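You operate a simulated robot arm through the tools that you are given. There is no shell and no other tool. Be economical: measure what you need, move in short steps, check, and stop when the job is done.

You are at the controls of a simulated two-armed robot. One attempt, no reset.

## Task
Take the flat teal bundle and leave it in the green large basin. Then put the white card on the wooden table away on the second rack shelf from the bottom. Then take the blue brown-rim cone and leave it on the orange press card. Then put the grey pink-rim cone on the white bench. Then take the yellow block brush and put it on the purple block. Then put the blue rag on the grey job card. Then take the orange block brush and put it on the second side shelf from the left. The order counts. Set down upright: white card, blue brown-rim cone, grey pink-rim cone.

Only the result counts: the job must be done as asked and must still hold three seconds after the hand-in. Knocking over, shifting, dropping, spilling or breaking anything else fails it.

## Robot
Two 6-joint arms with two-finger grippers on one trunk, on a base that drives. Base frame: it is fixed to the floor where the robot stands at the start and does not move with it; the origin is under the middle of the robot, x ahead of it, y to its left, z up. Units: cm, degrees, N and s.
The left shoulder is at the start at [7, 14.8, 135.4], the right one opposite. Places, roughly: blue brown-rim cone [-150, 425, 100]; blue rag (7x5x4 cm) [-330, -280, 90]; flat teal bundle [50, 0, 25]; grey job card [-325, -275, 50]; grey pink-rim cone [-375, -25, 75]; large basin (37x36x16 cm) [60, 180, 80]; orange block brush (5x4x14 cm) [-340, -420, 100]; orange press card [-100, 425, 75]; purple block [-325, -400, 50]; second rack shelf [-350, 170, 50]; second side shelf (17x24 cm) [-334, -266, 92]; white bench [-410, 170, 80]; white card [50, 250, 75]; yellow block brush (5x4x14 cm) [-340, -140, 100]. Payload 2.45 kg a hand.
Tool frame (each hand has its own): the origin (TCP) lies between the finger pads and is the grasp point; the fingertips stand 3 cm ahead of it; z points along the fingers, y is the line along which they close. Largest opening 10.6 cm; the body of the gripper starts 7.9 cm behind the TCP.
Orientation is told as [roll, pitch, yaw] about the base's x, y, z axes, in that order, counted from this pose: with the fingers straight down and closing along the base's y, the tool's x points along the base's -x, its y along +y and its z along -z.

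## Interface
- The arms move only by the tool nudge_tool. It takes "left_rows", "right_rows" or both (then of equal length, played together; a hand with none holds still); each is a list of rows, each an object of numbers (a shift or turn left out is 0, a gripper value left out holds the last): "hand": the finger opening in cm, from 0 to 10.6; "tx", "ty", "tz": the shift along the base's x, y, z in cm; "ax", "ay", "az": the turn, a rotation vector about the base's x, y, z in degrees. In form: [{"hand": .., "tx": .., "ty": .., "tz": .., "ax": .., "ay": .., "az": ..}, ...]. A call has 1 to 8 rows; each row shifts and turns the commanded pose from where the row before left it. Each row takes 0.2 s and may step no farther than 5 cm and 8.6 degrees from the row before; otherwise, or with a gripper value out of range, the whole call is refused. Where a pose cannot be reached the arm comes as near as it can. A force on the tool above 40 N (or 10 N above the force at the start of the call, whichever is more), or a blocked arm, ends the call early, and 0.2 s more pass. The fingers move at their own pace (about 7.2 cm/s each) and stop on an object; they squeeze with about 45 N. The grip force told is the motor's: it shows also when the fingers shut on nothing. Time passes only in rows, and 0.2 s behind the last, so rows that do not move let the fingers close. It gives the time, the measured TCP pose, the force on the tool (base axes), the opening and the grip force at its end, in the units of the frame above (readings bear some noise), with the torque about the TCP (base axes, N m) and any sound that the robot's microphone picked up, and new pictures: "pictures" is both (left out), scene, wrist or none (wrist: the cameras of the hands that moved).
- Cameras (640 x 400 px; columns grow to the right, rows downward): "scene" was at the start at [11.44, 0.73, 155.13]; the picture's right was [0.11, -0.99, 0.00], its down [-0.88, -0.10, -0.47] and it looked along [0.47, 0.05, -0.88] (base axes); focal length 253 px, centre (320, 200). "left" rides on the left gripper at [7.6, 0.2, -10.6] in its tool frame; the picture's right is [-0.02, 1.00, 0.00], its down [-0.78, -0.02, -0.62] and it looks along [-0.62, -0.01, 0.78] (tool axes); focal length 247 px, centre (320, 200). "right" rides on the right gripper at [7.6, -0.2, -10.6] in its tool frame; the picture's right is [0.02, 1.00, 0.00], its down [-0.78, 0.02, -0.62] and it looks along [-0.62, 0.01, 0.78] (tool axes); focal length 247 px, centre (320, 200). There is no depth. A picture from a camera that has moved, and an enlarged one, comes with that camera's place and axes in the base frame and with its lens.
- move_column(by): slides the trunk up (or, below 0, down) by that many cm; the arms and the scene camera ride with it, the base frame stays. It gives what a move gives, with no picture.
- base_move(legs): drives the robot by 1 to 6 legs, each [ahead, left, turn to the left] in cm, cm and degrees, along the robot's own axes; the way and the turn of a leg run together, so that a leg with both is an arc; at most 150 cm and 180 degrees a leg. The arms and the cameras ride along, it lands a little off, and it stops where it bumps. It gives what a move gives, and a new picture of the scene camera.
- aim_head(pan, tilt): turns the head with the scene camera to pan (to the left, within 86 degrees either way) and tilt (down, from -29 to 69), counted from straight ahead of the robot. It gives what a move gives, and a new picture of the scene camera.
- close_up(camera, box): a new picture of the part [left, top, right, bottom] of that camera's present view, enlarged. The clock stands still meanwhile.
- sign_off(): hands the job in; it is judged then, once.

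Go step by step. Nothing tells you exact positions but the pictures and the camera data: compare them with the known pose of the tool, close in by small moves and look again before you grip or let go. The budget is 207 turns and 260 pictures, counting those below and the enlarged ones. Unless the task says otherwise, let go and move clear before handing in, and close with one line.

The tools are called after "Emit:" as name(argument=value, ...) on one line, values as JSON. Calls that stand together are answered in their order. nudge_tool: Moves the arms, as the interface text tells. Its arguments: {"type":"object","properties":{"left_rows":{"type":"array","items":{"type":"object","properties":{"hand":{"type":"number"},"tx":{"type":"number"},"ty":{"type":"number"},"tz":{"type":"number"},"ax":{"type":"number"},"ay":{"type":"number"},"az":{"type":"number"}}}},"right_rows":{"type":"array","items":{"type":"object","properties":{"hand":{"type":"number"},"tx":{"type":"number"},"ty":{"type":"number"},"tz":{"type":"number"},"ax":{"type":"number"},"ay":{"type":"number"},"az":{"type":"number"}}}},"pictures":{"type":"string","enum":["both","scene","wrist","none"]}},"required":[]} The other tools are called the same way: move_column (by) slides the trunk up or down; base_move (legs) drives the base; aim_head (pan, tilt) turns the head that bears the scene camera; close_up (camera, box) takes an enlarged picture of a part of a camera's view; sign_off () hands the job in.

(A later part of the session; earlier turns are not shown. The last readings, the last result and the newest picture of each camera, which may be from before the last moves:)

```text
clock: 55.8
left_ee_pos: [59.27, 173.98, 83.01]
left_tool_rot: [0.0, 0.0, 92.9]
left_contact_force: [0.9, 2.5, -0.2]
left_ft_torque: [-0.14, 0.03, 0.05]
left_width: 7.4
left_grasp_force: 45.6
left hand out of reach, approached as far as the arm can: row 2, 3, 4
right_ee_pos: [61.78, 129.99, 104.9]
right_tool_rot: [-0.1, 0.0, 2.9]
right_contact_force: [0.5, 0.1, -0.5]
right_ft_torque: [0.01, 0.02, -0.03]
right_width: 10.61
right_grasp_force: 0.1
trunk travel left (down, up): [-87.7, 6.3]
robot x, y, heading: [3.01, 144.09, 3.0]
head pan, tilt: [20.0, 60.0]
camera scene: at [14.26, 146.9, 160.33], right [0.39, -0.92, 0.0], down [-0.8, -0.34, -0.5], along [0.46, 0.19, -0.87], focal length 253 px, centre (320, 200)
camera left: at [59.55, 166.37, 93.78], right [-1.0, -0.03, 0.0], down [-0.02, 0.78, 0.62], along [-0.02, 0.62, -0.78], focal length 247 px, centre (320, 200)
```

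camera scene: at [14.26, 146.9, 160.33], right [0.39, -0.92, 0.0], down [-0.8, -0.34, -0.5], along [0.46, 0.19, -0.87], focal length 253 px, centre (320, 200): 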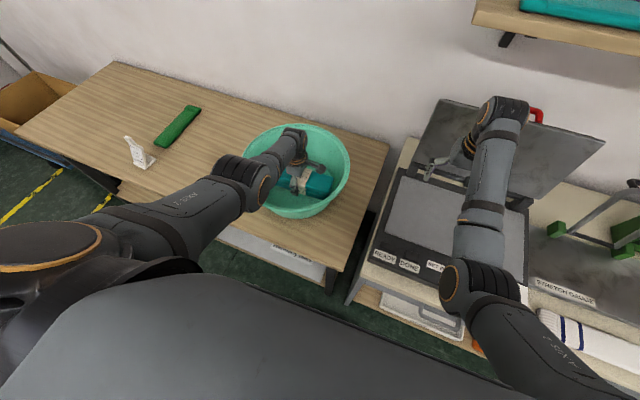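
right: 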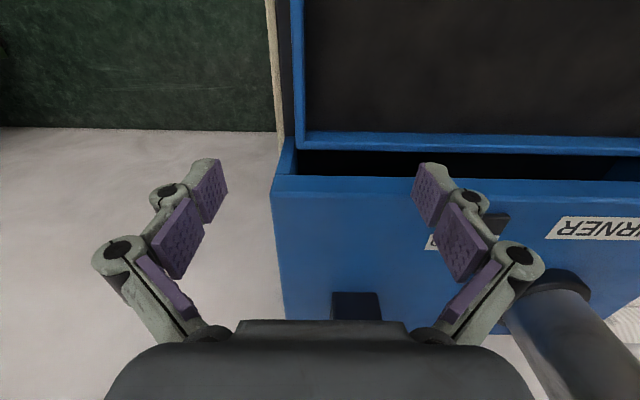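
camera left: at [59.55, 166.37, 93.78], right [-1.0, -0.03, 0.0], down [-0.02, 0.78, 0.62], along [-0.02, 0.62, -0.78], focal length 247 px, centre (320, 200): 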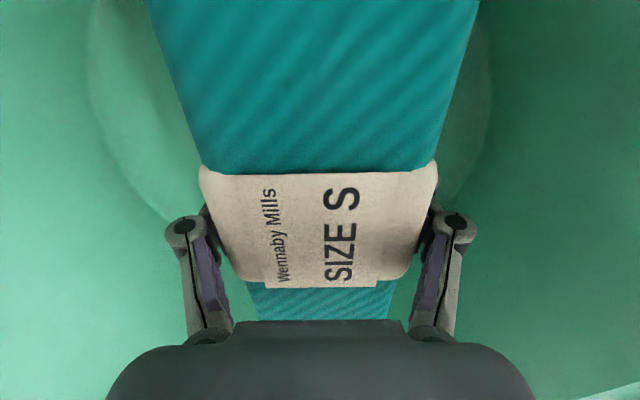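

The arm is at its reach limit, so I lower the trunk the last few cm.

Emit:
move_column(by=-2.5)

Emit:
nudge_tool(left_rows=[{}], pictures="wrist")

```text
clock: 56.5
left_ee_pos: [59.31, 173.95, 80.53]
left_tool_rot: [0.1, 0.1, 92.9]
left_contact_force: [0.0, 0.1, -1.6]
left_ft_torque: [0.02, -0.01, 0.01]
left_width: 7.4
left_grasp_force: 44.9
right_ee_pos: [61.76, 129.98, 102.41]
right_tool_rot: [0.0, 0.0, 3.0]
right_contact_force: [-0.2, -0.4, -0.3]
right_ft_torque: [0.01, -0.01, 0.01]
right_width: 10.58
right_grasp_force: 0.1
trunk travel left (down, up): [-85.2, 8.8]
robot x, y, heading: [2.7, 143.76, 3.0]
head pan, tilt: [20.0, 60.0]
```

```text
clock: 56.9
left_ee_pos: [59.27, 173.98, 80.63]
left_tool_rot: [0.1, 0.1, 92.8]
left_contact_force: [-0.1, 2.0, -2.0]
left_ft_torque: [0.0, -0.01, -0.01]
left_width: 7.43
left_grasp_force: 45.1
right_ee_pos: [61.87, 129.87, 102.51]
right_tool_rot: [0.0, 0.0, 2.9]
right_contact_force: [0.0, 1.2, -0.4]
right_ft_torque: [0.01, 0.01, -0.01]
right_width: 10.59
right_grasp_force: 0.1
trunk travel left (down, up): [-85.2, 8.8]
robot x, y, heading: [3.24, 144.1, 2.8]
head pan, tilt: [20.0, 60.0]
camera left: at [59.55, 166.31, 91.25], right [-1.0, -0.03, 0.0], down [-0.02, 0.78, 0.62], along [-0.02, 0.62, -0.78], focal length 247 px, centre (320, 200)
```

left: 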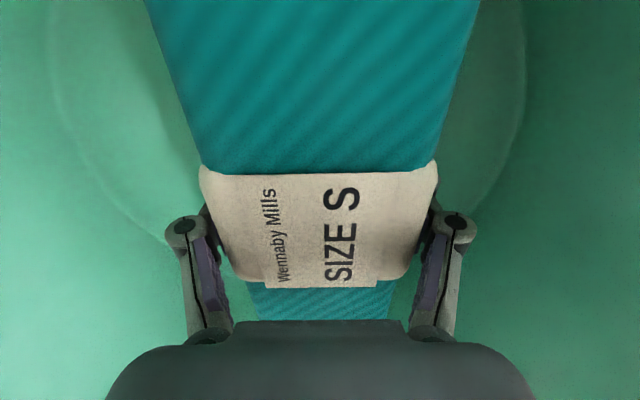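

Emit:
move_column(by=-1.2)

Emit:
move_column(by=-0.6)

```text
clock: 57.5
left_ee_pos: [59.25, 174.12, 79.29]
left_tool_rot: [0.0, -0.1, 92.9]
left_contact_force: [0.0, 1.1, -0.6]
left_ft_torque: [0.09, -0.02, 0.03]
left_width: 7.44
left_grasp_force: 44.7
right_ee_pos: [61.83, 129.97, 101.21]
right_tool_rot: [0.0, 0.1, 2.8]
right_contact_force: [0.5, -0.3, 0.2]
right_ft_torque: [0.02, 0.02, 0.0]
right_width: 10.62
right_grasp_force: 0.0
trunk travel left (down, up): [-84.0, 10.0]
robot x, y, heading: [3.05, 143.83, 2.7]
head pan, tilt: [20.0, 60.0]
```

```text
clock: 58.0
left_ee_pos: [59.37, 174.08, 79.02]
left_tool_rot: [-0.2, 0.0, 92.9]
left_contact_force: [-1.6, 3.1, 15.9]
left_ft_torque: [-0.48, 0.46, -0.02]
left_width: 7.44
left_grasp_force: 45.6
right_ee_pos: [61.61, 129.97, 100.84]
right_tool_rot: [0.0, -0.1, 2.9]
right_contact_force: [-0.3, 0.2, 0.0]
right_ft_torque: [-0.02, 0.03, 0.0]
right_width: 10.59
right_grasp_force: 0.0
trunk travel left (down, up): [-83.4, 10.6]
robot x, y, heading: [2.57, 144.1, 2.9]
head pan, tilt: [20.0, 60.0]
```

Contact with the basin floor. Relieving slightly and opening.

Emit:
move_column(by=0.2)

Emit:
nudge_tool(left_rows=[{"hand": 10.6}, {}, {}, {}], pictures="none")

Emit:
move_column(by=10)

Emit:
nudge_tool(left_rows=[{"tz": 4}, {"tz": 4}, {"tz": 4}, {"tz": 4}], pictures="both")

```text
clock: 58.5
left_ee_pos: [59.18, 174.04, 78.96]
left_tool_rot: [0.0, 0.0, 92.8]
left_contact_force: [2.7, 1.6, 7.9]
left_ft_torque: [0.22, -0.21, 0.07]
left_width: 7.42
left_grasp_force: 44.9
right_ee_pos: [61.76, 129.87, 100.91]
right_tool_rot: [0.0, 0.0, 2.9]
right_contact_force: [1.4, -0.3, 0.2]
right_ft_torque: [0.0, 0.02, -0.03]
right_width: 10.64
right_grasp_force: 0.1
trunk travel left (down, up): [-83.6, 10.4]
robot x, y, heading: [2.88, 144.12, 3.0]
head pan, tilt: [20.0, 60.0]
```

```text
clock: 59.5
left_ee_pos: [59.33, 174.09, 78.96]
left_tool_rot: [0.0, 0.0, 92.9]
left_contact_force: [-0.1, 0.5, 0.2]
left_ft_torque: [-0.05, 0.02, -0.01]
left_width: 10.6
left_grasp_force: 0.1
right_ee_pos: [61.8, 129.9, 100.93]
right_tool_rot: [-0.1, 0.0, 2.9]
right_contact_force: [0.3, 1.2, 0.3]
right_ft_torque: [0.0, 0.0, 0.01]
right_width: 10.58
right_grasp_force: 0.1
trunk travel left (down, up): [-83.6, 10.4]
robot x, y, heading: [3.48, 143.82, 2.7]
head pan, tilt: [20.0, 60.0]
```

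```text
clock: 60.9
left_ee_pos: [59.26, 173.96, 88.97]
left_tool_rot: [0.0, 0.0, 92.9]
left_contact_force: [-0.9, -0.2, -0.1]
left_ft_torque: [0.0, 0.01, 0.02]
left_width: 10.58
left_grasp_force: 0.0
right_ee_pos: [61.76, 129.96, 110.92]
right_tool_rot: [0.0, 0.0, 2.9]
right_contact_force: [-0.5, -0.1, -0.2]
right_ft_torque: [0.0, -0.04, -0.02]
right_width: 10.59
right_grasp_force: 0.0
trunk travel left (down, up): [-93.6, 0.4]
robot x, y, heading: [3.08, 144.05, 2.6]
head pan, tilt: [20.0, 60.0]
```

```text
clock: 61.9
left_ee_pos: [59.31, 174.05, 105.07]
left_tool_rot: [0.0, -0.1, 93.0]
left_contact_force: [0.1, -0.4, 0.0]
left_ft_torque: [-0.03, 0.01, 0.0]
left_width: 10.62
left_grasp_force: 0.1
right_ee_pos: [61.73, 129.82, 110.97]
right_tool_rot: [0.0, 0.1, 2.9]
right_contact_force: [0.0, 0.2, -0.7]
right_ft_torque: [0.04, -0.02, -0.04]
right_width: 10.62
right_grasp_force: 0.0
trunk travel left (down, up): [-93.6, 0.4]
robot x, y, heading: [2.96, 143.84, 2.9]
head pan, tilt: [20.0, 60.0]
camera scene: at [14.12, 146.82, 166.23], right [0.39, -0.92, 0.0], down [-0.8, -0.34, -0.5], along [0.46, 0.19, -0.87], focal length 253 px, centre (320, 200)
camera left: at [59.5, 166.31, 115.72], right [-1.0, -0.03, 0.0], down [-0.02, 0.78, 0.62], along [-0.02, 0.62, -0.78], focal length 247 px, centre (320, 200)
```

scene: 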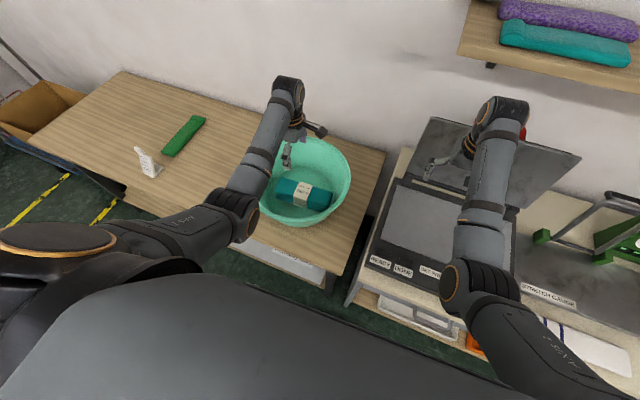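
left: 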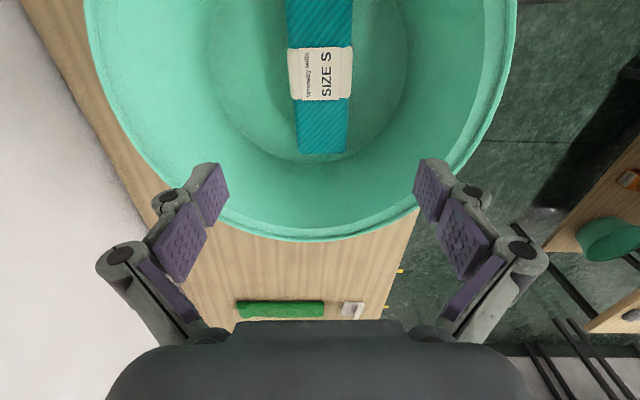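

Bundle is in the basin. Now the white card: a close look.

Emit:
aim_head(pan=60, tilt=40)

Emit:
close_up(camera="scene", box=[240, 130, 400, 230])

```text
clock: 62.9
left_ee_pos: [59.35, 174.13, 104.87]
left_tool_rot: [0.0, 0.0, 92.9]
left_contact_force: [0.1, 0.8, -0.1]
left_ft_torque: [-0.01, 0.03, 0.0]
left_width: 10.62
left_grasp_force: 0.0
right_ee_pos: [61.87, 129.87, 110.89]
right_tool_rot: [0.0, 0.0, 2.9]
right_contact_force: [0.3, -0.4, -0.1]
right_ft_torque: [-0.01, -0.01, -0.02]
right_width: 10.61
right_grasp_force: 0.0
trunk travel left (down, up): [-93.6, 0.4]
robot x, y, heading: [3.17, 143.95, 3.0]
head pan, tilt: [60.0, 40.0]
camera scene: at [11.99, 151.8, 168.9], right [0.89, -0.46, 0.0], down [-0.29, -0.57, -0.77], along [0.35, 0.68, -0.64], focal length 253 px, centre (320, 200)
```

scene: 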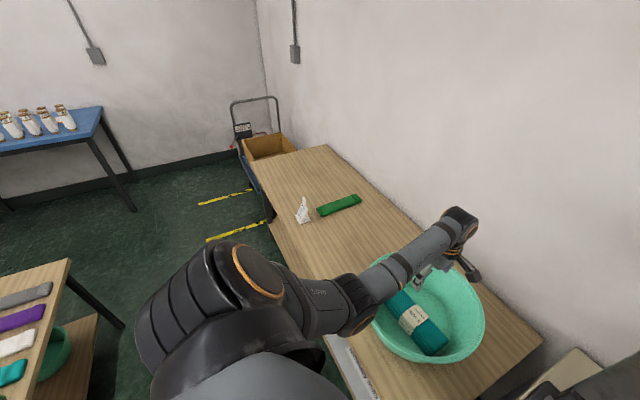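

```text
4.00 times, centred on (320, 180) of scene
camera zoom: at [11.99, 151.8, 168.9], right [0.89, -0.46, 0.0], down [-0.29, -0.57, -0.77], along [0.35, 0.68, -0.64], focal length 1012 px, centre (320, 280)
```

zoom: 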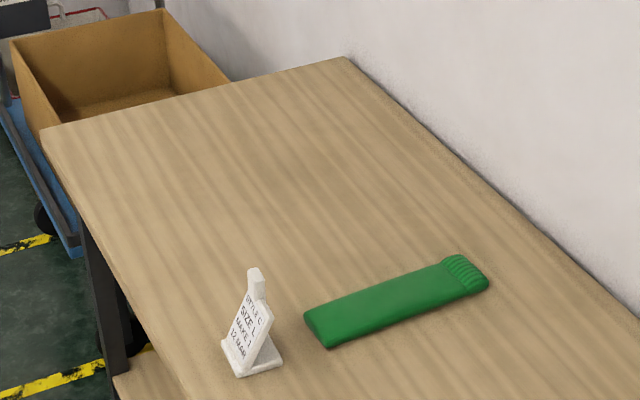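

Emit:
base_move(legs=[[-16, 58, -2.8]])

Emit:
aim_head(pan=40, tilt=50)

Emit:
close_up(camera="left", box=[0, 0, 640, 400])

```text
clock: 66.4
left_ee_pos: [42.42, 231.18, 104.98]
left_tool_rot: [0.0, -0.1, 90.9]
left_contact_force: [0.2, 0.0, -0.4]
left_ft_torque: [0.03, 0.01, 0.02]
left_width: 10.58
left_grasp_force: 0.1
right_ee_pos: [43.25, 187.09, 110.78]
right_tool_rot: [0.0, -0.1, 0.9]
right_contact_force: [0.2, 0.7, -0.2]
right_ft_torque: [0.05, 0.0, 0.03]
right_width: 10.61
right_grasp_force: 0.1
trunk travel left (down, up): [-93.6, 0.4]
robot x, y, heading: [-14.58, 203.28, 0.9]
head pan, tilt: [60.0, 40.0]
camera scene: at [-5.71, 210.62, 168.91], right [0.87, -0.49, 0.0], down [-0.31, -0.56, -0.77], along [0.37, 0.67, -0.64], focal length 253 px, centre (320, 200)
```

scene: 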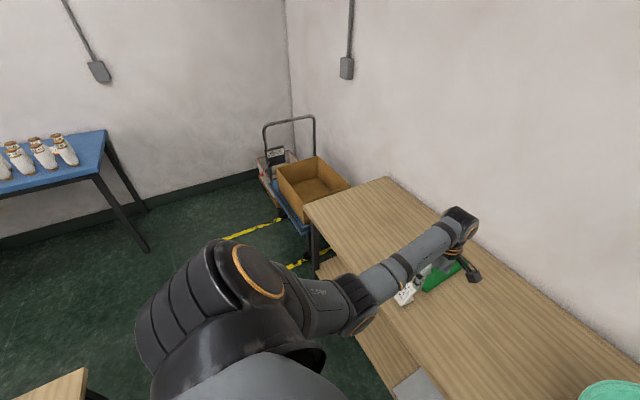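

```text
clock: 67.2
left_ee_pos: [42.39, 231.38, 104.9]
left_tool_rot: [0.0, 0.1, 90.9]
left_contact_force: [-0.1, 0.3, 0.6]
left_ft_torque: [-0.01, 0.01, -0.01]
left_width: 10.63
left_grasp_force: 0.1
right_ee_pos: [43.19, 187.21, 110.91]
right_tool_rot: [0.0, 0.0, 1.0]
right_contact_force: [0.0, -0.6, -1.1]
right_ft_torque: [0.0, -0.02, 0.0]
right_width: 10.62
right_grasp_force: 0.1
trunk travel left (down, up): [-93.6, 0.4]
robot x, y, heading: [-14.88, 202.87, 0.6]
head pan, tilt: [40.0, 50.0]
camera scene: at [-4.09, 208.46, 167.49], right [0.66, -0.76, 0.0], down [-0.58, -0.5, -0.64], along [0.49, 0.42, -0.77], focal length 253 px, centre (320, 200)
```

scene: 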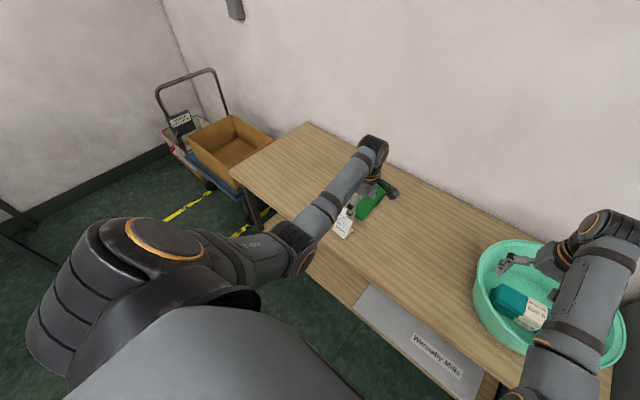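

```text
1.00 times, centred on (320, 200) of left (not enlarged: the box is as wide or as high as the picture)
camera zoom: at [42.36, 223.63, 115.66], right [-1.0, 0.01, 0.0], down [0.0, 0.78, 0.62], along [0.0, 0.62, -0.78], focal length 247 px, centre (320, 200)
```

zoom: 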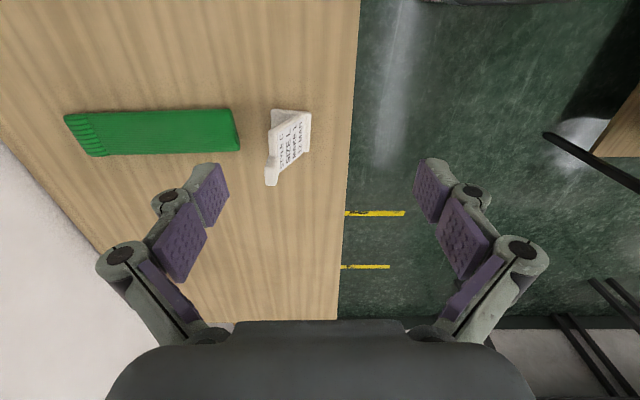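

The card is a small stand with text facing the robot (-x) and a graspable tab at its top left. I'll turn the left hand to yaw 180 and then pitch it to point forward with the camera on top, so the same grip works on a shelf.

Emit:
nudge_tool(left_rows=[{"az": 8.5}, {"az": 8.5}, {"az": 8.5}, {"az": 8.5}, {"az": 8.5}, {"az": 8.5}, {"az": 8.5}, {"az": 8.5}], pictures="none")

Emit:
nudge_tool(left_rows=[{"az": 8.5}, {"az": 8.5}, {"az": 4.2}, {"ay": -8.5}, {"ay": -8.5}, {"ay": -8.5}, {"ay": -8.5}, {"ay": -8.5}], pictures="none")

Emit:
nudge_tool(left_rows=[{"ay": -8.5}, {"ay": -8.5}, {"ay": -8.5}, {"ay": -8.5}], pictures="both")

```text
clock: 69.0
left_ee_pos: [42.4, 231.4, 104.98]
left_tool_rot: [0.1, -0.1, 159.0]
left_contact_force: [0.1, 0.0, 0.2]
left_ft_torque: [0.03, -0.01, 0.03]
left_width: 10.61
left_grasp_force: 0.0
right_ee_pos: [43.19, 187.18, 110.84]
right_tool_rot: [0.0, 0.0, 0.9]
right_contact_force: [-0.1, -0.2, 0.3]
right_ft_torque: [-0.02, 0.0, -0.02]
right_width: 10.59
right_grasp_force: 0.0
trunk travel left (down, up): [-93.6, 0.4]
robot x, y, heading: [-14.83, 203.03, 0.8]
head pan, tilt: [40.0, 50.0]
```

```text
clock: 70.8
left_ee_pos: [46.4, 233.37, 102.51]
left_tool_rot: [-3.9, 42.7, 173.6]
left_contact_force: [-0.5, 0.5, -0.7]
left_ft_torque: [0.02, -0.02, 0.05]
left_width: 10.61
left_grasp_force: 0.1
left hand out of reach, approached as far as the arm can: row 3, 4, 5, 6, 7, 8
right_ee_pos: [43.11, 187.2, 110.94]
right_tool_rot: [0.1, 0.1, 1.0]
right_contact_force: [0.1, 0.2, 0.4]
right_ft_torque: [0.0, 0.0, -0.02]
right_width: 10.61
right_grasp_force: 0.0
trunk travel left (down, up): [-93.6, 0.4]
robot x, y, heading: [-14.86, 202.96, 0.7]
head pan, tilt: [40.0, 50.0]
```

```text
clock: 71.8
left_ee_pos: [46.51, 233.04, 102.45]
left_tool_rot: [-14.3, 74.3, 164.5]
left_contact_force: [0.4, -0.5, -0.3]
left_ft_torque: [0.01, 0.03, 0.0]
left_width: 10.59
left_grasp_force: 0.0
right_ee_pos: [43.24, 187.08, 110.88]
right_tool_rot: [-0.1, -0.1, 0.9]
right_contact_force: [0.5, -0.4, 1.1]
right_ft_torque: [0.0, 0.02, -0.01]
right_width: 10.56
right_grasp_force: 0.1
trunk travel left (down, up): [-93.6, 0.4]
robot x, y, heading: [-15.01, 203.08, 0.6]
head pan, tilt: [40.0, 50.0]
camera scene: at [-4.04, 208.4, 167.49], right [0.65, -0.76, 0.0], down [-0.58, -0.5, -0.64], along [0.49, 0.42, -0.77], focal length 253 px, centre (320, 200)
camera left: at [38.26, 232.38, 112.66], right [-0.03, -1.0, -0.09], down [-0.8, 0.08, -0.59], along [0.59, 0.05, -0.8], focal length 247 px, centre (320, 200)
```

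scene: 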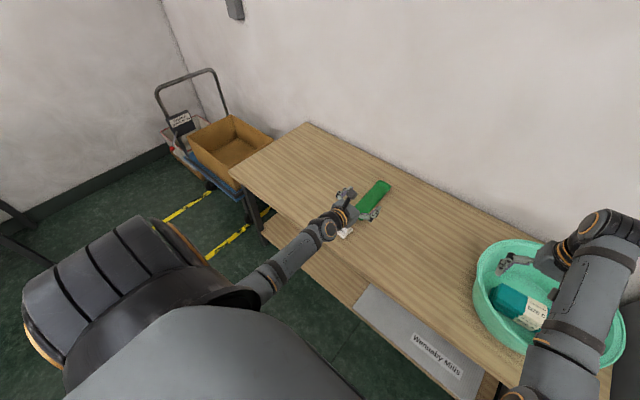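
left: 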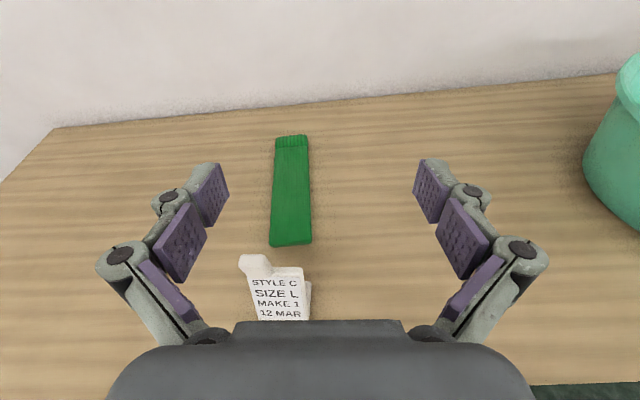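

The hand nearly points forward; its commanded position is too near the robot. I'll push it forward and up to get within reach.

Emit:
nudge_tool(left_rows=[{"tx": 5, "tz": 2}, {"tx": 5, "tz": 2}, {"ay": -7}, {"ay": -6.5}, {}], pictures="wrist")

```text
refused: row 1 steps farther than a row can; nothing moved
```

Emit:
nudge_tool(left_rows=[{"tx": 4.5, "tz": 1}, {"tx": 4.5, "tz": 1}, {"ay": -7}, {"ay": -6.5}, {}], pictures="wrist")

```text
clock: 73.0
left_ee_pos: [55.67, 232.69, 104.13]
left_tool_rot: [-18.6, 78.8, 158.9]
left_contact_force: [0.0, 0.2, 0.6]
left_ft_torque: [-0.02, 0.01, 0.0]
left_width: 10.61
left_grasp_force: 0.2
left hand out of reach, approached as far as the arm can: row 3, 4
right_ee_pos: [43.36, 187.14, 110.83]
right_tool_rot: [0.0, 0.1, 0.8]
right_contact_force: [0.2, 0.5, -0.9]
right_ft_torque: [0.0, 0.02, -0.01]
right_width: 10.59
right_grasp_force: 0.0
trunk travel left (down, up): [-93.6, 0.4]
robot x, y, heading: [-15.07, 203.45, 0.9]
head pan, tilt: [40.0, 50.0]
camera left: at [46.58, 232.24, 113.68], right [-0.05, -1.0, -0.08], down [-0.75, 0.09, -0.65], along [0.66, 0.03, -0.75], focal length 247 px, centre (320, 200)
```

left: 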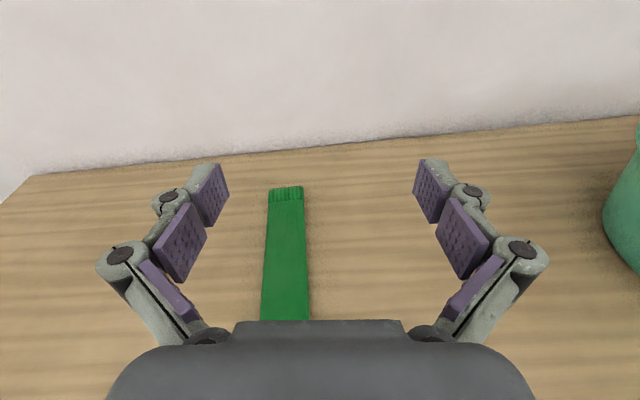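

Emit:
nudge_tool(left_rows=[{"ay": 7}, {"ay": 6.5}, {"tx": -4.5}, {"tx": -4.5}, {"tx": -4}], pictures="wrist")

```text
clock: 74.2
left_ee_pos: [42.49, 231.75, 104.62]
left_tool_rot: [-9.6, 73.8, 165.3]
left_contact_force: [0.4, -0.3, 1.0]
left_ft_torque: [0.0, -0.05, -0.02]
left_width: 10.61
left_grasp_force: 0.0
left hand out of reach, approached as far as the arm can: row 1, 2
right_ee_pos: [43.05, 187.17, 110.83]
right_tool_rot: [0.0, 0.1, 0.9]
right_contact_force: [-0.1, -1.0, -0.3]
right_ft_torque: [-0.02, -0.03, -0.01]
right_width: 10.6
right_grasp_force: 0.1
trunk travel left (down, up): [-93.6, 0.4]
robot x, y, heading: [-15.26, 203.2, 0.8]
head pan, tilt: [40.0, 50.0]
camera left: at [34.24, 231.84, 114.91], right [-0.1, -0.99, -0.07], down [-0.81, 0.12, -0.58], along [0.58, 0.0, -0.81], focal length 247 px, centre (320, 200)
```

left: 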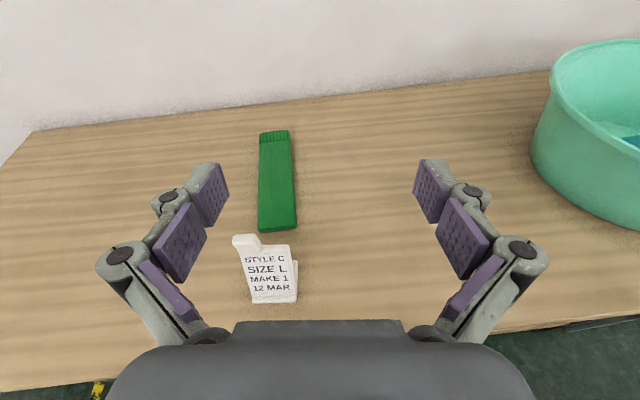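

Emit:
nudge_tool(left_rows=[{"az": 5.8}, {"ax": -4, "tx": -3, "ty": 3, "tz": 2}, {}], pictures="wrist")

```text
clock: 75.0
left_ee_pos: [40.49, 235.43, 103.82]
left_tool_rot: [5.7, 74.1, -174.9]
left_contact_force: [-0.8, 0.7, -0.6]
left_ft_torque: [-0.04, -0.01, 0.0]
left_width: 10.6
left_grasp_force: 0.0
left hand out of reach, approached as far as the arm can: row 1, 2
right_ee_pos: [43.31, 187.2, 110.92]
right_tool_rot: [0.0, 0.0, 0.9]
right_contact_force: [0.4, 0.8, -0.2]
right_ft_torque: [0.04, 0.01, 0.0]
right_width: 10.63
right_grasp_force: 0.0
trunk travel left (down, up): [-93.6, 0.4]
robot x, y, heading: [-15.03, 203.15, 0.9]
head pan, tilt: [40.0, 50.0]
camera left: at [32.41, 235.45, 114.16], right [-0.01, -1.0, 0.01], down [-0.81, 0.01, -0.58], along [0.58, -0.01, -0.81], focal length 247 px, centre (320, 200)
```

left: 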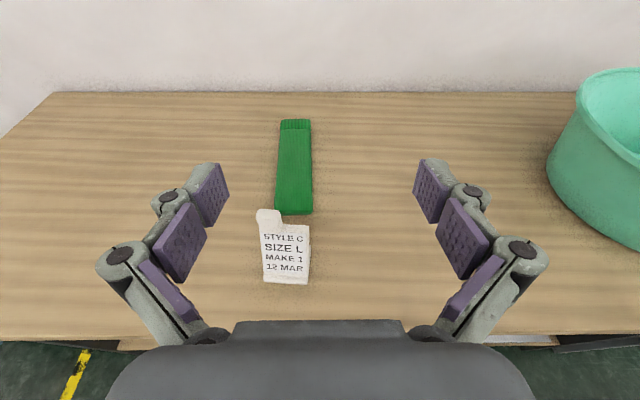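

Orientation is good now. The card (about 6.5 cm wide, centred at y≈239.8, x≈47) can be taken across its width. I'll align with the base and lower the trunk.

Emit:
base_move(legs=[[-3, 4.3, 0]])

Emit:
move_column(by=-14)

Emit:
nudge_tool(left_rows=[{}], pictures="both")

```text
clock: 76.0
left_ee_pos: [38.05, 238.97, 103.75]
left_tool_rot: [4.2, 73.9, -176.3]
left_contact_force: [1.2, -0.7, -0.9]
left_ft_torque: [0.03, 0.0, 0.07]
left_width: 10.59
left_grasp_force: 0.0
right_ee_pos: [40.49, 190.69, 110.47]
right_tool_rot: [0.3, 0.4, 0.9]
right_contact_force: [1.2, -1.0, -0.3]
right_ft_torque: [0.09, 0.02, 0.02]
right_width: 10.61
right_grasp_force: 0.2
trunk travel left (down, up): [-93.6, 0.4]
robot x, y, heading: [-18.25, 207.66, 1.0]
head pan, tilt: [40.0, 50.0]
camera scene: at [-6.42, 211.68, 167.46], right [0.65, -0.76, -0.01], down [-0.58, -0.5, -0.64], along [0.48, 0.42, -0.77], focal length 253 px, centre (320, 200)
```

scene: 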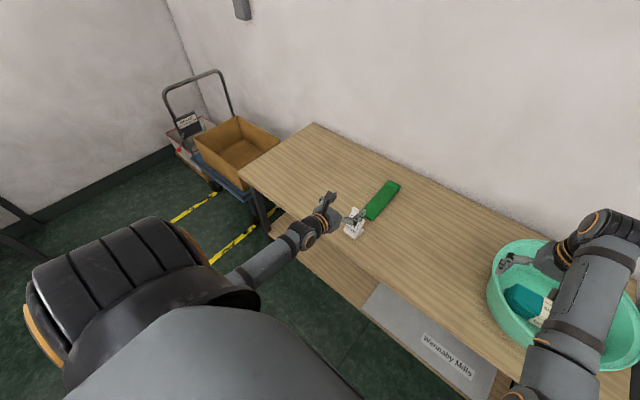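

```text
clock: 77.7
left_ee_pos: [37.6, 239.62, 89.85]
left_tool_rot: [5.6, 74.2, -175.1]
left_contact_force: [-0.1, -0.2, 0.4]
left_ft_torque: [-0.03, 0.0, 0.03]
left_width: 10.59
left_grasp_force: 0.0
right_ee_pos: [40.16, 191.2, 96.83]
right_tool_rot: [0.0, 0.0, 0.7]
right_contact_force: [-0.8, -0.5, 0.4]
right_ft_torque: [0.04, 0.01, 0.06]
right_width: 10.59
right_grasp_force: 0.1
trunk travel left (down, up): [-79.6, 14.4]
robot x, y, heading: [-17.92, 207.51, 1.0]
head pan, tilt: [40.0, 50.0]
```

```text
clock: 78.1
left_ee_pos: [37.52, 239.52, 89.83]
left_tool_rot: [5.6, 74.2, -175.1]
left_contact_force: [-0.1, 0.4, -0.1]
left_ft_torque: [0.0, 0.0, 0.0]
left_width: 10.6
left_grasp_force: 0.0
right_ee_pos: [40.18, 191.2, 96.82]
right_tool_rot: [-0.1, 0.0, 0.8]
right_contact_force: [-0.2, 0.4, -0.4]
right_ft_torque: [0.01, 0.05, 0.0]
right_width: 10.63
right_grasp_force: 0.1
trunk travel left (down, up): [-79.6, 14.4]
robot x, y, heading: [-17.97, 207.45, 0.8]
head pan, tilt: [40.0, 50.0]
camera scene: at [-7.13, 212.65, 153.49], right [0.65, -0.76, 0.0], down [-0.58, -0.5, -0.64], along [0.49, 0.42, -0.77], focal length 253 px, centre (320, 200)
camera left: at [29.44, 239.61, 100.18], right [-0.01, -1.0, 0.01], down [-0.81, 0.01, -0.58], along [0.58, -0.01, -0.81], focal length 247 px, centre (320, 200)
```

scene: 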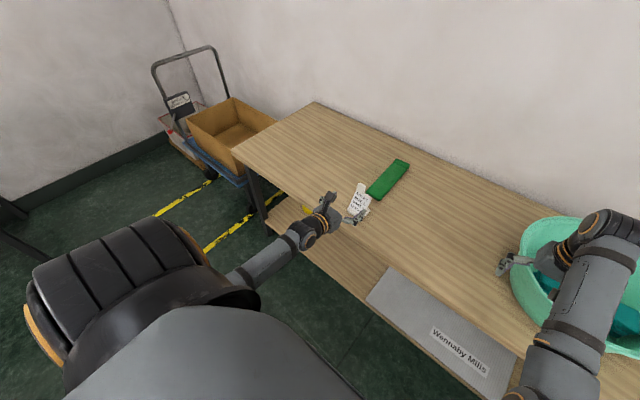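
left: 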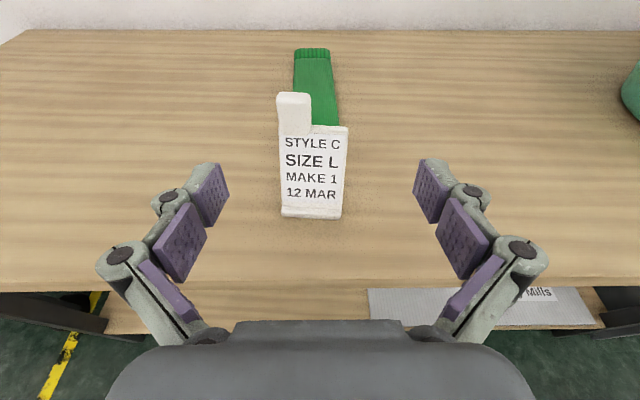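

The card is centred between the fingers. I raise the right hand clear of the basin, lower the trunk, and look again.

Emit:
nudge_tool(right_rows=[{"tz": 4}, {"tz": 4}, {"tz": 4}, {"tz": 4}], pictures="none")

Emit:
move_column(by=-6.5)

Emit:
nudge_tool(left_rows=[{"tx": 3, "ty": 0.5}], pictures="both")

```text
clock: 79.1
left_ee_pos: [37.62, 239.65, 89.88]
left_tool_rot: [5.7, 74.2, -174.8]
left_contact_force: [-0.2, 0.2, 0.4]
left_ft_torque: [0.0, -0.04, -0.01]
left_width: 10.59
left_grasp_force: 0.1
right_ee_pos: [46.17, 192.16, 108.49]
right_tool_rot: [-0.2, 0.1, 0.8]
right_contact_force: [-0.4, -0.4, -0.3]
right_ft_torque: [0.02, 0.03, 0.02]
right_width: 10.61
right_grasp_force: 0.0
right hand out of reach, approached as far as the arm can: row 1, 2, 3, 4
trunk travel left (down, up): [-79.6, 14.4]
robot x, y, heading: [-17.59, 207.47, 0.8]
head pan, tilt: [40.0, 50.0]
```

```text
clock: 80.1
left_ee_pos: [37.56, 239.58, 83.37]
left_tool_rot: [5.6, 74.2, -175.0]
left_contact_force: [0.3, -0.2, -0.5]
left_ft_torque: [0.01, -0.01, 0.03]
left_width: 10.59
left_grasp_force: 0.1
right_ee_pos: [46.25, 192.04, 101.96]
right_tool_rot: [-0.1, -0.1, 0.8]
right_contact_force: [-0.7, 0.1, 0.0]
right_ft_torque: [-0.01, 0.04, -0.01]
right_width: 10.58
right_grasp_force: 0.1
trunk travel left (down, up): [-73.1, 20.9]
robot x, y, heading: [-17.79, 207.67, 1.0]
head pan, tilt: [40.0, 50.0]
```

```text
clock: 80.5
left_ee_pos: [40.75, 240.02, 83.22]
left_tool_rot: [5.5, 74.0, -175.1]
left_contact_force: [-0.3, -0.8, 0.2]
left_ft_torque: [-0.02, 0.02, -0.01]
left_width: 10.58
left_grasp_force: 0.1
right_ee_pos: [46.56, 192.09, 101.75]
right_tool_rot: [-0.1, 0.1, 0.8]
right_contact_force: [0.0, 0.6, -0.1]
right_ft_torque: [-0.01, -0.01, 0.0]
right_width: 10.59
right_grasp_force: 0.1
trunk travel left (down, up): [-73.1, 20.9]
robot x, y, heading: [-17.81, 207.51, 1.0]
head pan, tilt: [40.0, 50.0]
camera scene: at [-6.87, 212.64, 146.97], right [0.65, -0.76, 0.0], down [-0.58, -0.5, -0.64], along [0.48, 0.42, -0.77], focal length 253 px, centre (320, 200)
camera left: at [32.69, 240.08, 93.54], right [-0.01, -1.0, 0.01], down [-0.81, 0.01, -0.58], along [0.58, -0.01, -0.81], focal length 247 px, centre (320, 200)
```

scene: 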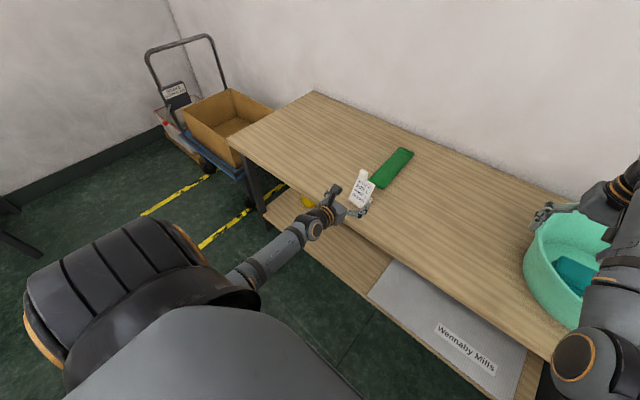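
left: 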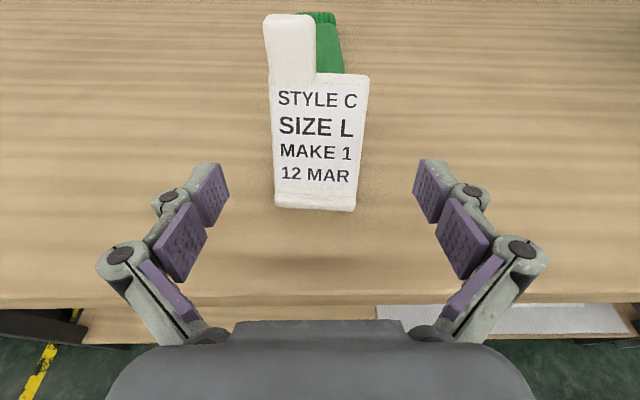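

Emit:
nudge_tool(left_rows=[{"tx": 3, "ty": 0.1}, {"tx": 3.2}, {}], pictures="wrist")

```text
clock: 81.3
left_ee_pos: [46.67, 240.12, 83.42]
left_tool_rot: [5.6, 74.2, -175.0]
left_contact_force: [-0.3, -0.3, 0.3]
left_ft_torque: [0.01, 0.0, 0.0]
left_width: 10.59
left_grasp_force: 0.0
right_ee_pos: [46.07, 192.04, 102.01]
right_tool_rot: [-0.1, -0.1, 0.8]
right_contact_force: [-0.2, -0.9, -0.4]
right_ft_torque: [0.01, 0.01, 0.01]
right_width: 10.6
right_grasp_force: 0.1
trunk travel left (down, up): [-73.1, 20.9]
robot x, y, heading: [-17.85, 207.58, 0.7]
head pan, tilt: [40.0, 50.0]
camera left: at [38.63, 240.14, 93.71], right [-0.01, -1.0, 0.01], down [-0.81, 0.01, -0.59], along [0.59, -0.01, -0.81], focal length 247 px, centre (320, 200)
```

left: 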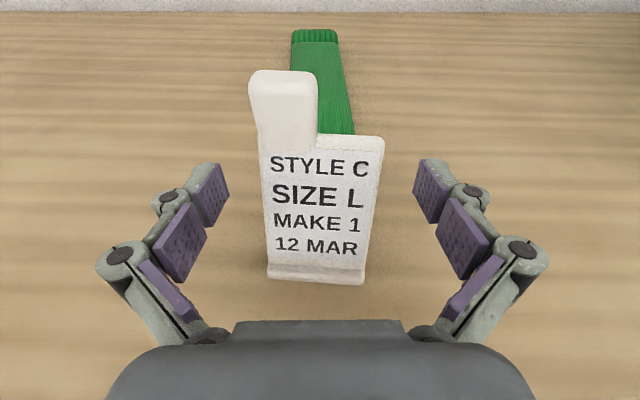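

Card plate is at the TCP depth. Small advance, then close.

Emit:
nudge_tool(left_rows=[{"tx": 0.7}, {"hand": 4}, {}, {}, {}, {}], pictures="wrist")

```text
clock: 82.7
left_ee_pos: [47.61, 239.9, 83.35]
left_tool_rot: [5.5, 74.2, -175.1]
left_contact_force: [1.4, -0.1, 0.8]
left_ft_torque: [0.12, 0.0, -0.05]
left_width: 6.76
left_grasp_force: 44.9
right_ee_pos: [46.22, 192.01, 101.98]
right_tool_rot: [-0.1, 0.0, 0.8]
right_contact_force: [0.4, -0.2, 0.0]
right_ft_torque: [0.0, -0.06, 0.03]
right_width: 10.57
right_grasp_force: 0.1
trunk travel left (down, up): [-73.1, 20.9]
robot x, y, heading: [-17.9, 207.58, 1.0]
head pan, tilt: [40.0, 50.0]
camera left: at [39.42, 240.13, 93.66], right [-0.01, -1.0, 0.01], down [-0.81, 0.01, -0.59], along [0.59, -0.01, -0.81], focal length 247 px, centre (320, 200)
```

left: 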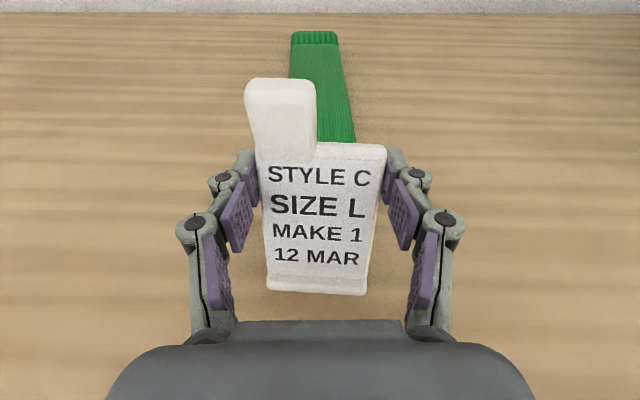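

Gripped. Lifting with the trunk, then backing out.

Emit:
move_column(by=14)

Emit:
base_move(legs=[[-12, 0, 0], [0, 65, 0]])

Emit:
aim_head(pan=86, tilt=20)

```text
clock: 84.4
left_ee_pos: [47.56, 240.12, 97.19]
left_tool_rot: [5.6, 74.1, -175.0]
left_contact_force: [-1.0, -0.2, -0.5]
left_ft_torque: [0.03, -0.06, -0.02]
left_width: 6.7
left_grasp_force: 45.2
right_ee_pos: [46.39, 192.09, 116.07]
right_tool_rot: [-0.2, 0.0, 0.8]
right_contact_force: [-0.1, 0.1, 0.1]
right_ft_torque: [-0.01, 0.04, -0.02]
right_width: 10.61
right_grasp_force: 0.0
trunk travel left (down, up): [-87.1, 6.9]
robot x, y, heading: [-18.16, 207.73, 0.8]
head pan, tilt: [40.0, 50.0]
```

```text
clock: 88.8
left_ee_pos: [34.96, 304.8, 97.31]
left_tool_rot: [5.5, 74.1, -175.3]
left_contact_force: [0.0, 0.1, -1.4]
left_ft_torque: [0.0, -0.03, -0.01]
left_width: 6.63
left_grasp_force: 45.1
right_ee_pos: [33.44, 256.8, 115.98]
right_tool_rot: [0.0, 0.0, 0.7]
right_contact_force: [-0.1, 0.3, -0.1]
right_ft_torque: [0.01, 0.0, 0.0]
right_width: 10.59
right_grasp_force: 0.1
trunk travel left (down, up): [-87.1, 6.9]
robot x, y, heading: [-30.84, 272.36, 0.8]
head pan, tilt: [40.0, 50.0]
camera scene: at [-19.9, 277.48, 160.99], right [0.65, -0.76, 0.0], down [-0.58, -0.5, -0.64], along [0.49, 0.42, -0.77], focal length 253 px, centre (320, 200)
```

scene: 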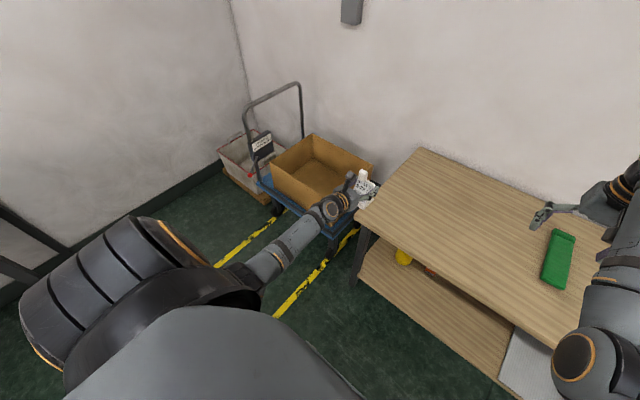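

```text
clock: 90.0
left_ee_pos: [34.92, 305.01, 97.24]
left_tool_rot: [5.6, 74.1, -175.2]
left_contact_force: [-0.2, -0.1, -1.0]
left_ft_torque: [-0.02, -0.01, -0.01]
left_width: 6.65
left_grasp_force: 45.0
right_ee_pos: [33.44, 256.76, 115.95]
right_tool_rot: [-0.1, 0.0, 0.6]
right_contact_force: [-0.5, -0.3, 0.1]
right_ft_torque: [0.03, 0.02, -0.01]
right_width: 10.6
right_grasp_force: 0.1
trunk travel left (down, up): [-87.1, 6.9]
robot x, y, heading: [-30.77, 272.38, 0.8]
head pan, tilt: [85.9, 20.0]
camera scene: at [-25.17, 281.84, 165.54], right [1.0, -0.06, 0.0], down [-0.02, -0.34, -0.94], along [0.06, 0.94, -0.34], focal length 253 px, centre (320, 200)
```

scene: 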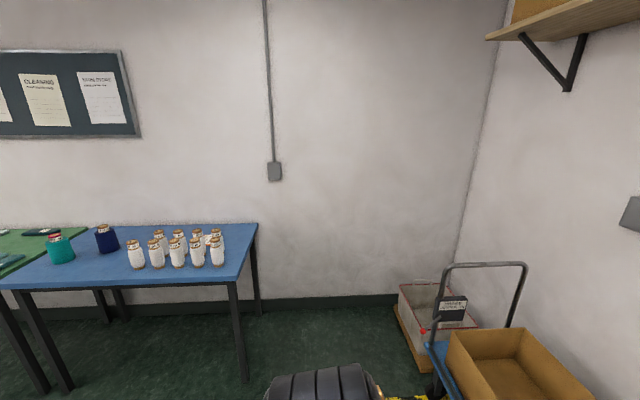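

Emit:
base_move(legs=[[0, 0, 89]])

Emit:
aim_head(pan=75, tilt=22)

```text
clock: 94.2
left_ee_pos: [-62.91, 338.15, 97.29]
left_tool_rot: [5.7, 74.1, -85.2]
left_contact_force: [-1.5, -0.3, -0.2]
left_ft_torque: [-0.02, -0.02, -0.02]
left_width: 6.65
left_grasp_force: 45.2
right_ee_pos: [-14.98, 336.5, 115.91]
right_tool_rot: [-0.1, 0.0, 90.5]
right_contact_force: [0.1, -0.6, -0.3]
right_ft_torque: [-0.02, -0.01, -0.02]
right_width: 10.61
right_grasp_force: 0.1
trunk travel left (down, up): [-87.1, 6.9]
robot x, y, heading: [-30.71, 272.25, 90.6]
head pan, tilt: [85.9, 20.0]
camera scene: at [-40.11, 278.12, 165.55], right [0.06, 1.0, 0.0], down [0.34, -0.02, -0.94], along [-0.94, 0.06, -0.34], focal length 253 px, centre (320, 200)
```

scene: 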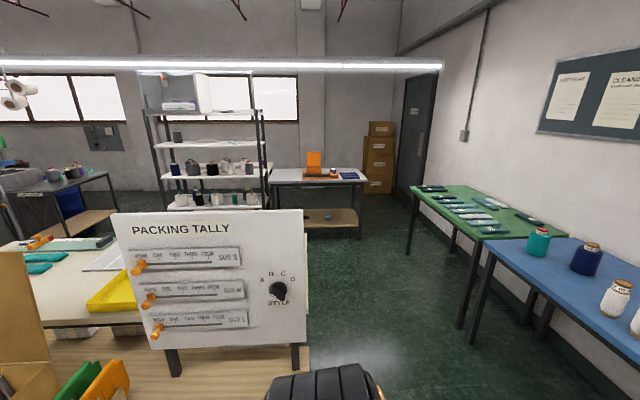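

```text
clock: 94.9
left_ee_pos: [-62.93, 338.27, 97.25]
left_tool_rot: [5.7, 74.1, -85.3]
left_contact_force: [0.3, 0.5, 0.2]
left_ft_torque: [-0.02, -0.04, -0.01]
left_width: 6.64
left_grasp_force: 45.9
right_ee_pos: [-14.88, 336.71, 115.96]
right_tool_rot: [-0.1, 0.0, 90.5]
right_contact_force: [0.3, 0.1, -0.4]
right_ft_torque: [-0.02, -0.01, 0.03]
right_width: 10.59
right_grasp_force: 0.2
trunk travel left (down, up): [-87.1, 6.9]
robot x, y, heading: [-30.53, 272.7, 90.7]
head pan, tilt: [75.0, 22.0]
camera scene: at [-39.84, 279.85, 165.22], right [0.25, 0.97, 0.0], down [0.36, -0.09, -0.93], along [-0.9, 0.23, -0.37], focal length 253 px, centre (320, 200)
```

scene: 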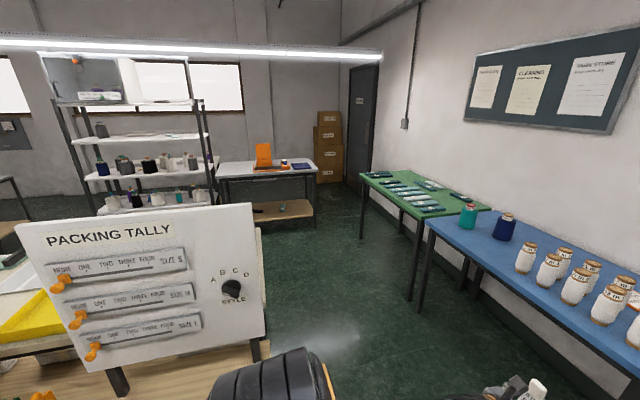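

The rack stands at the far end beside a white bench; the free aisle is between the packing board and the blue table. I'll drive sideways down the aisle.

Emit:
base_move(legs=[[38, 0, 0], [0, 115, 0]])

Emit:
aim_head(pan=86, tilt=25)

```text
clock: 102.8
left_ee_pos: [-177.23, 377.43, 97.27]
left_tool_rot: [5.5, 74.1, -86.4]
left_contact_force: [0.0, 0.3, -0.3]
left_ft_torque: [0.02, -0.02, 0.01]
left_width: 6.61
left_grasp_force: 44.5
right_ee_pos: [-129.18, 375.0, 115.94]
right_tool_rot: [-0.1, 0.1, 89.4]
right_contact_force: [0.0, -0.4, 0.0]
right_ft_torque: [0.0, 0.03, -0.03]
right_width: 10.56
right_grasp_force: 0.0
trunk travel left (down, up): [-87.1, 6.9]
robot x, y, heading: [-146.24, 311.16, 89.5]
head pan, tilt: [75.0, 22.0]
camera scene: at [-155.1, 318.73, 165.22], right [0.27, 0.96, 0.0], down [0.36, -0.1, -0.93], along [-0.89, 0.25, -0.37], focal length 253 px, centre (320, 200)
```

scene: 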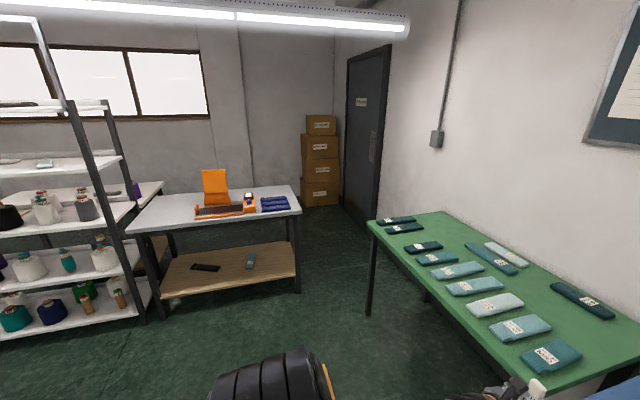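

```text
clock: 103.5
left_ee_pos: [-177.14, 377.43, 97.33]
left_tool_rot: [5.8, 74.1, -86.3]
left_contact_force: [-0.3, 0.6, -1.2]
left_ft_torque: [0.0, 0.01, -0.02]
left_width: 6.62
left_grasp_force: 45.1
right_ee_pos: [-129.25, 374.95, 115.98]
right_tool_rot: [-0.1, 0.0, 89.4]
right_contact_force: [0.9, -0.4, 0.5]
right_ft_torque: [-0.02, -0.01, 0.02]
right_width: 10.6
right_grasp_force: 0.0
trunk travel left (down, up): [-87.1, 6.9]
robot x, y, heading: [-145.95, 311.13, 89.7]
head pan, tilt: [85.9, 25.0]
camera scene: at [-155.44, 316.99, 164.74], right [0.08, 1.0, 0.0], down [0.42, -0.03, -0.91], along [-0.9, 0.07, -0.42], focal length 253 px, centre (320, 200)
```

scene: 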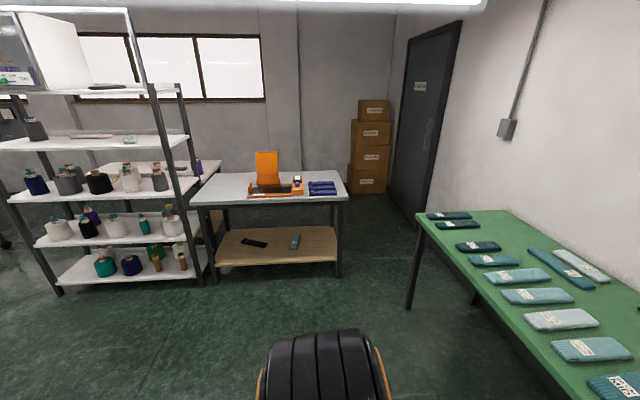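

Emit:
close_up(camera="scene", box=[0, 120, 220, 300])

```text
2.22 times, centred on (110, 210) of scene
camera zoom: at [-155.44, 316.99, 164.74], right [0.08, 1.0, 0.0], down [0.42, -0.03, -0.91], along [-0.9, 0.07, -0.42], focal length 562 px, centre (787, 178)
```

zoom: 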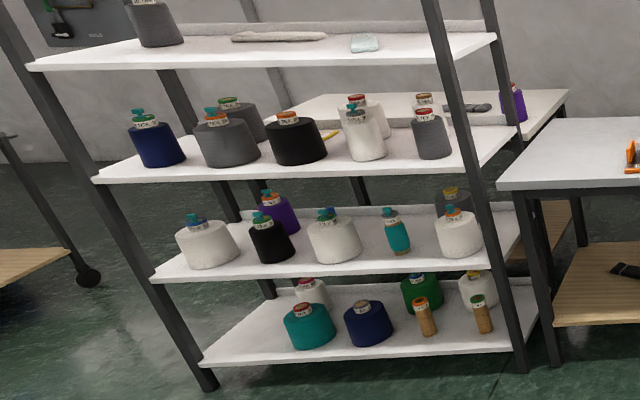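

Emit:
base_move(legs=[[0, 0, 90], [60, 30, 0]])

Emit:
aim_head(pan=25, tilt=35)

```text
clock: 110.1
left_ee_pos: [-253.32, 262.09, 97.39]
left_tool_rot: [6.2, 74.2, 7.3]
left_contact_force: [0.3, -0.8, -1.3]
left_ft_torque: [-0.03, 0.03, -0.01]
left_width: 6.61
left_grasp_force: 44.6
right_ee_pos: [-253.46, 310.13, 116.26]
right_tool_rot: [-0.3, -0.2, -177.7]
right_contact_force: [0.4, -1.3, -0.4]
right_ft_torque: [0.07, 0.0, 0.0]
right_width: 10.6
right_grasp_force: 0.1
trunk travel left (down, up): [-87.1, 6.9]
robot x, y, heading: [-188.98, 296.64, -177.4]
head pan, tilt: [85.9, 25.0]
stopped in leg 2: the robot was blocked; the commanded pose is now the measured one
camera scene: at [-193.88, 286.83, 164.73], right [-1.0, 0.03, 0.0], down [0.01, 0.42, -0.91], along [-0.03, -0.9, -0.42], focal length 253 px, centre (320, 200)
```

scene: 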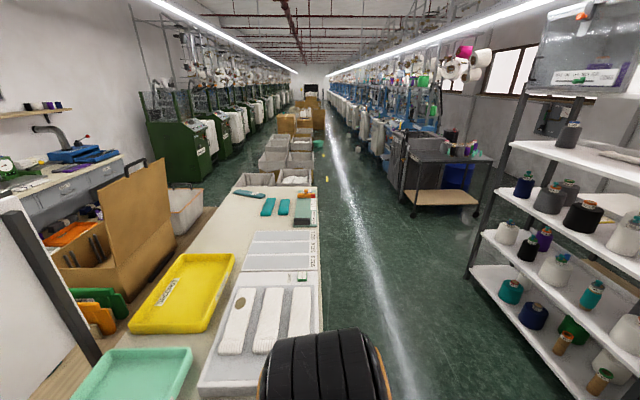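

```text
clock: 111.4
left_ee_pos: [-253.57, 262.3, 97.21]
left_tool_rot: [5.8, 74.1, 6.7]
left_contact_force: [0.0, 0.0, -0.8]
left_ft_torque: [0.04, 0.0, 0.0]
left_width: 6.66
left_grasp_force: 45.2
right_ee_pos: [-253.61, 310.44, 116.0]
right_tool_rot: [-0.2, 0.0, -177.7]
right_contact_force: [-0.5, -0.1, -0.1]
right_ft_torque: [0.0, 0.0, 0.02]
right_width: 10.59
right_grasp_force: 0.0
trunk travel left (down, up): [-87.1, 6.9]
robot x, y, heading: [-188.85, 296.84, -177.5]
head pan, tilt: [25.0, 35.0]
camera scene: at [-201.9, 292.35, 163.15], right [-0.46, 0.89, 0.0], down [0.51, 0.26, -0.82], along [-0.73, -0.38, -0.57], focal length 253 px, centre (320, 200)
```

scene: 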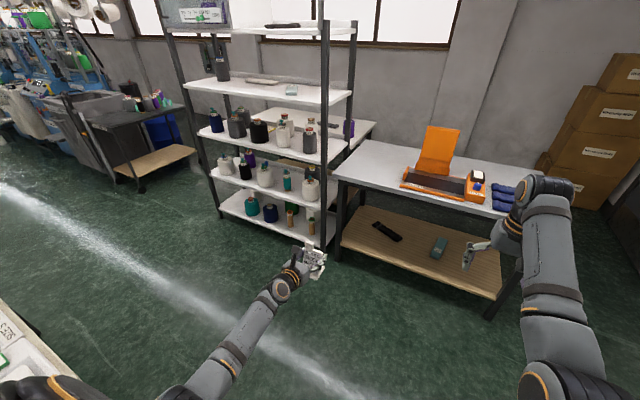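

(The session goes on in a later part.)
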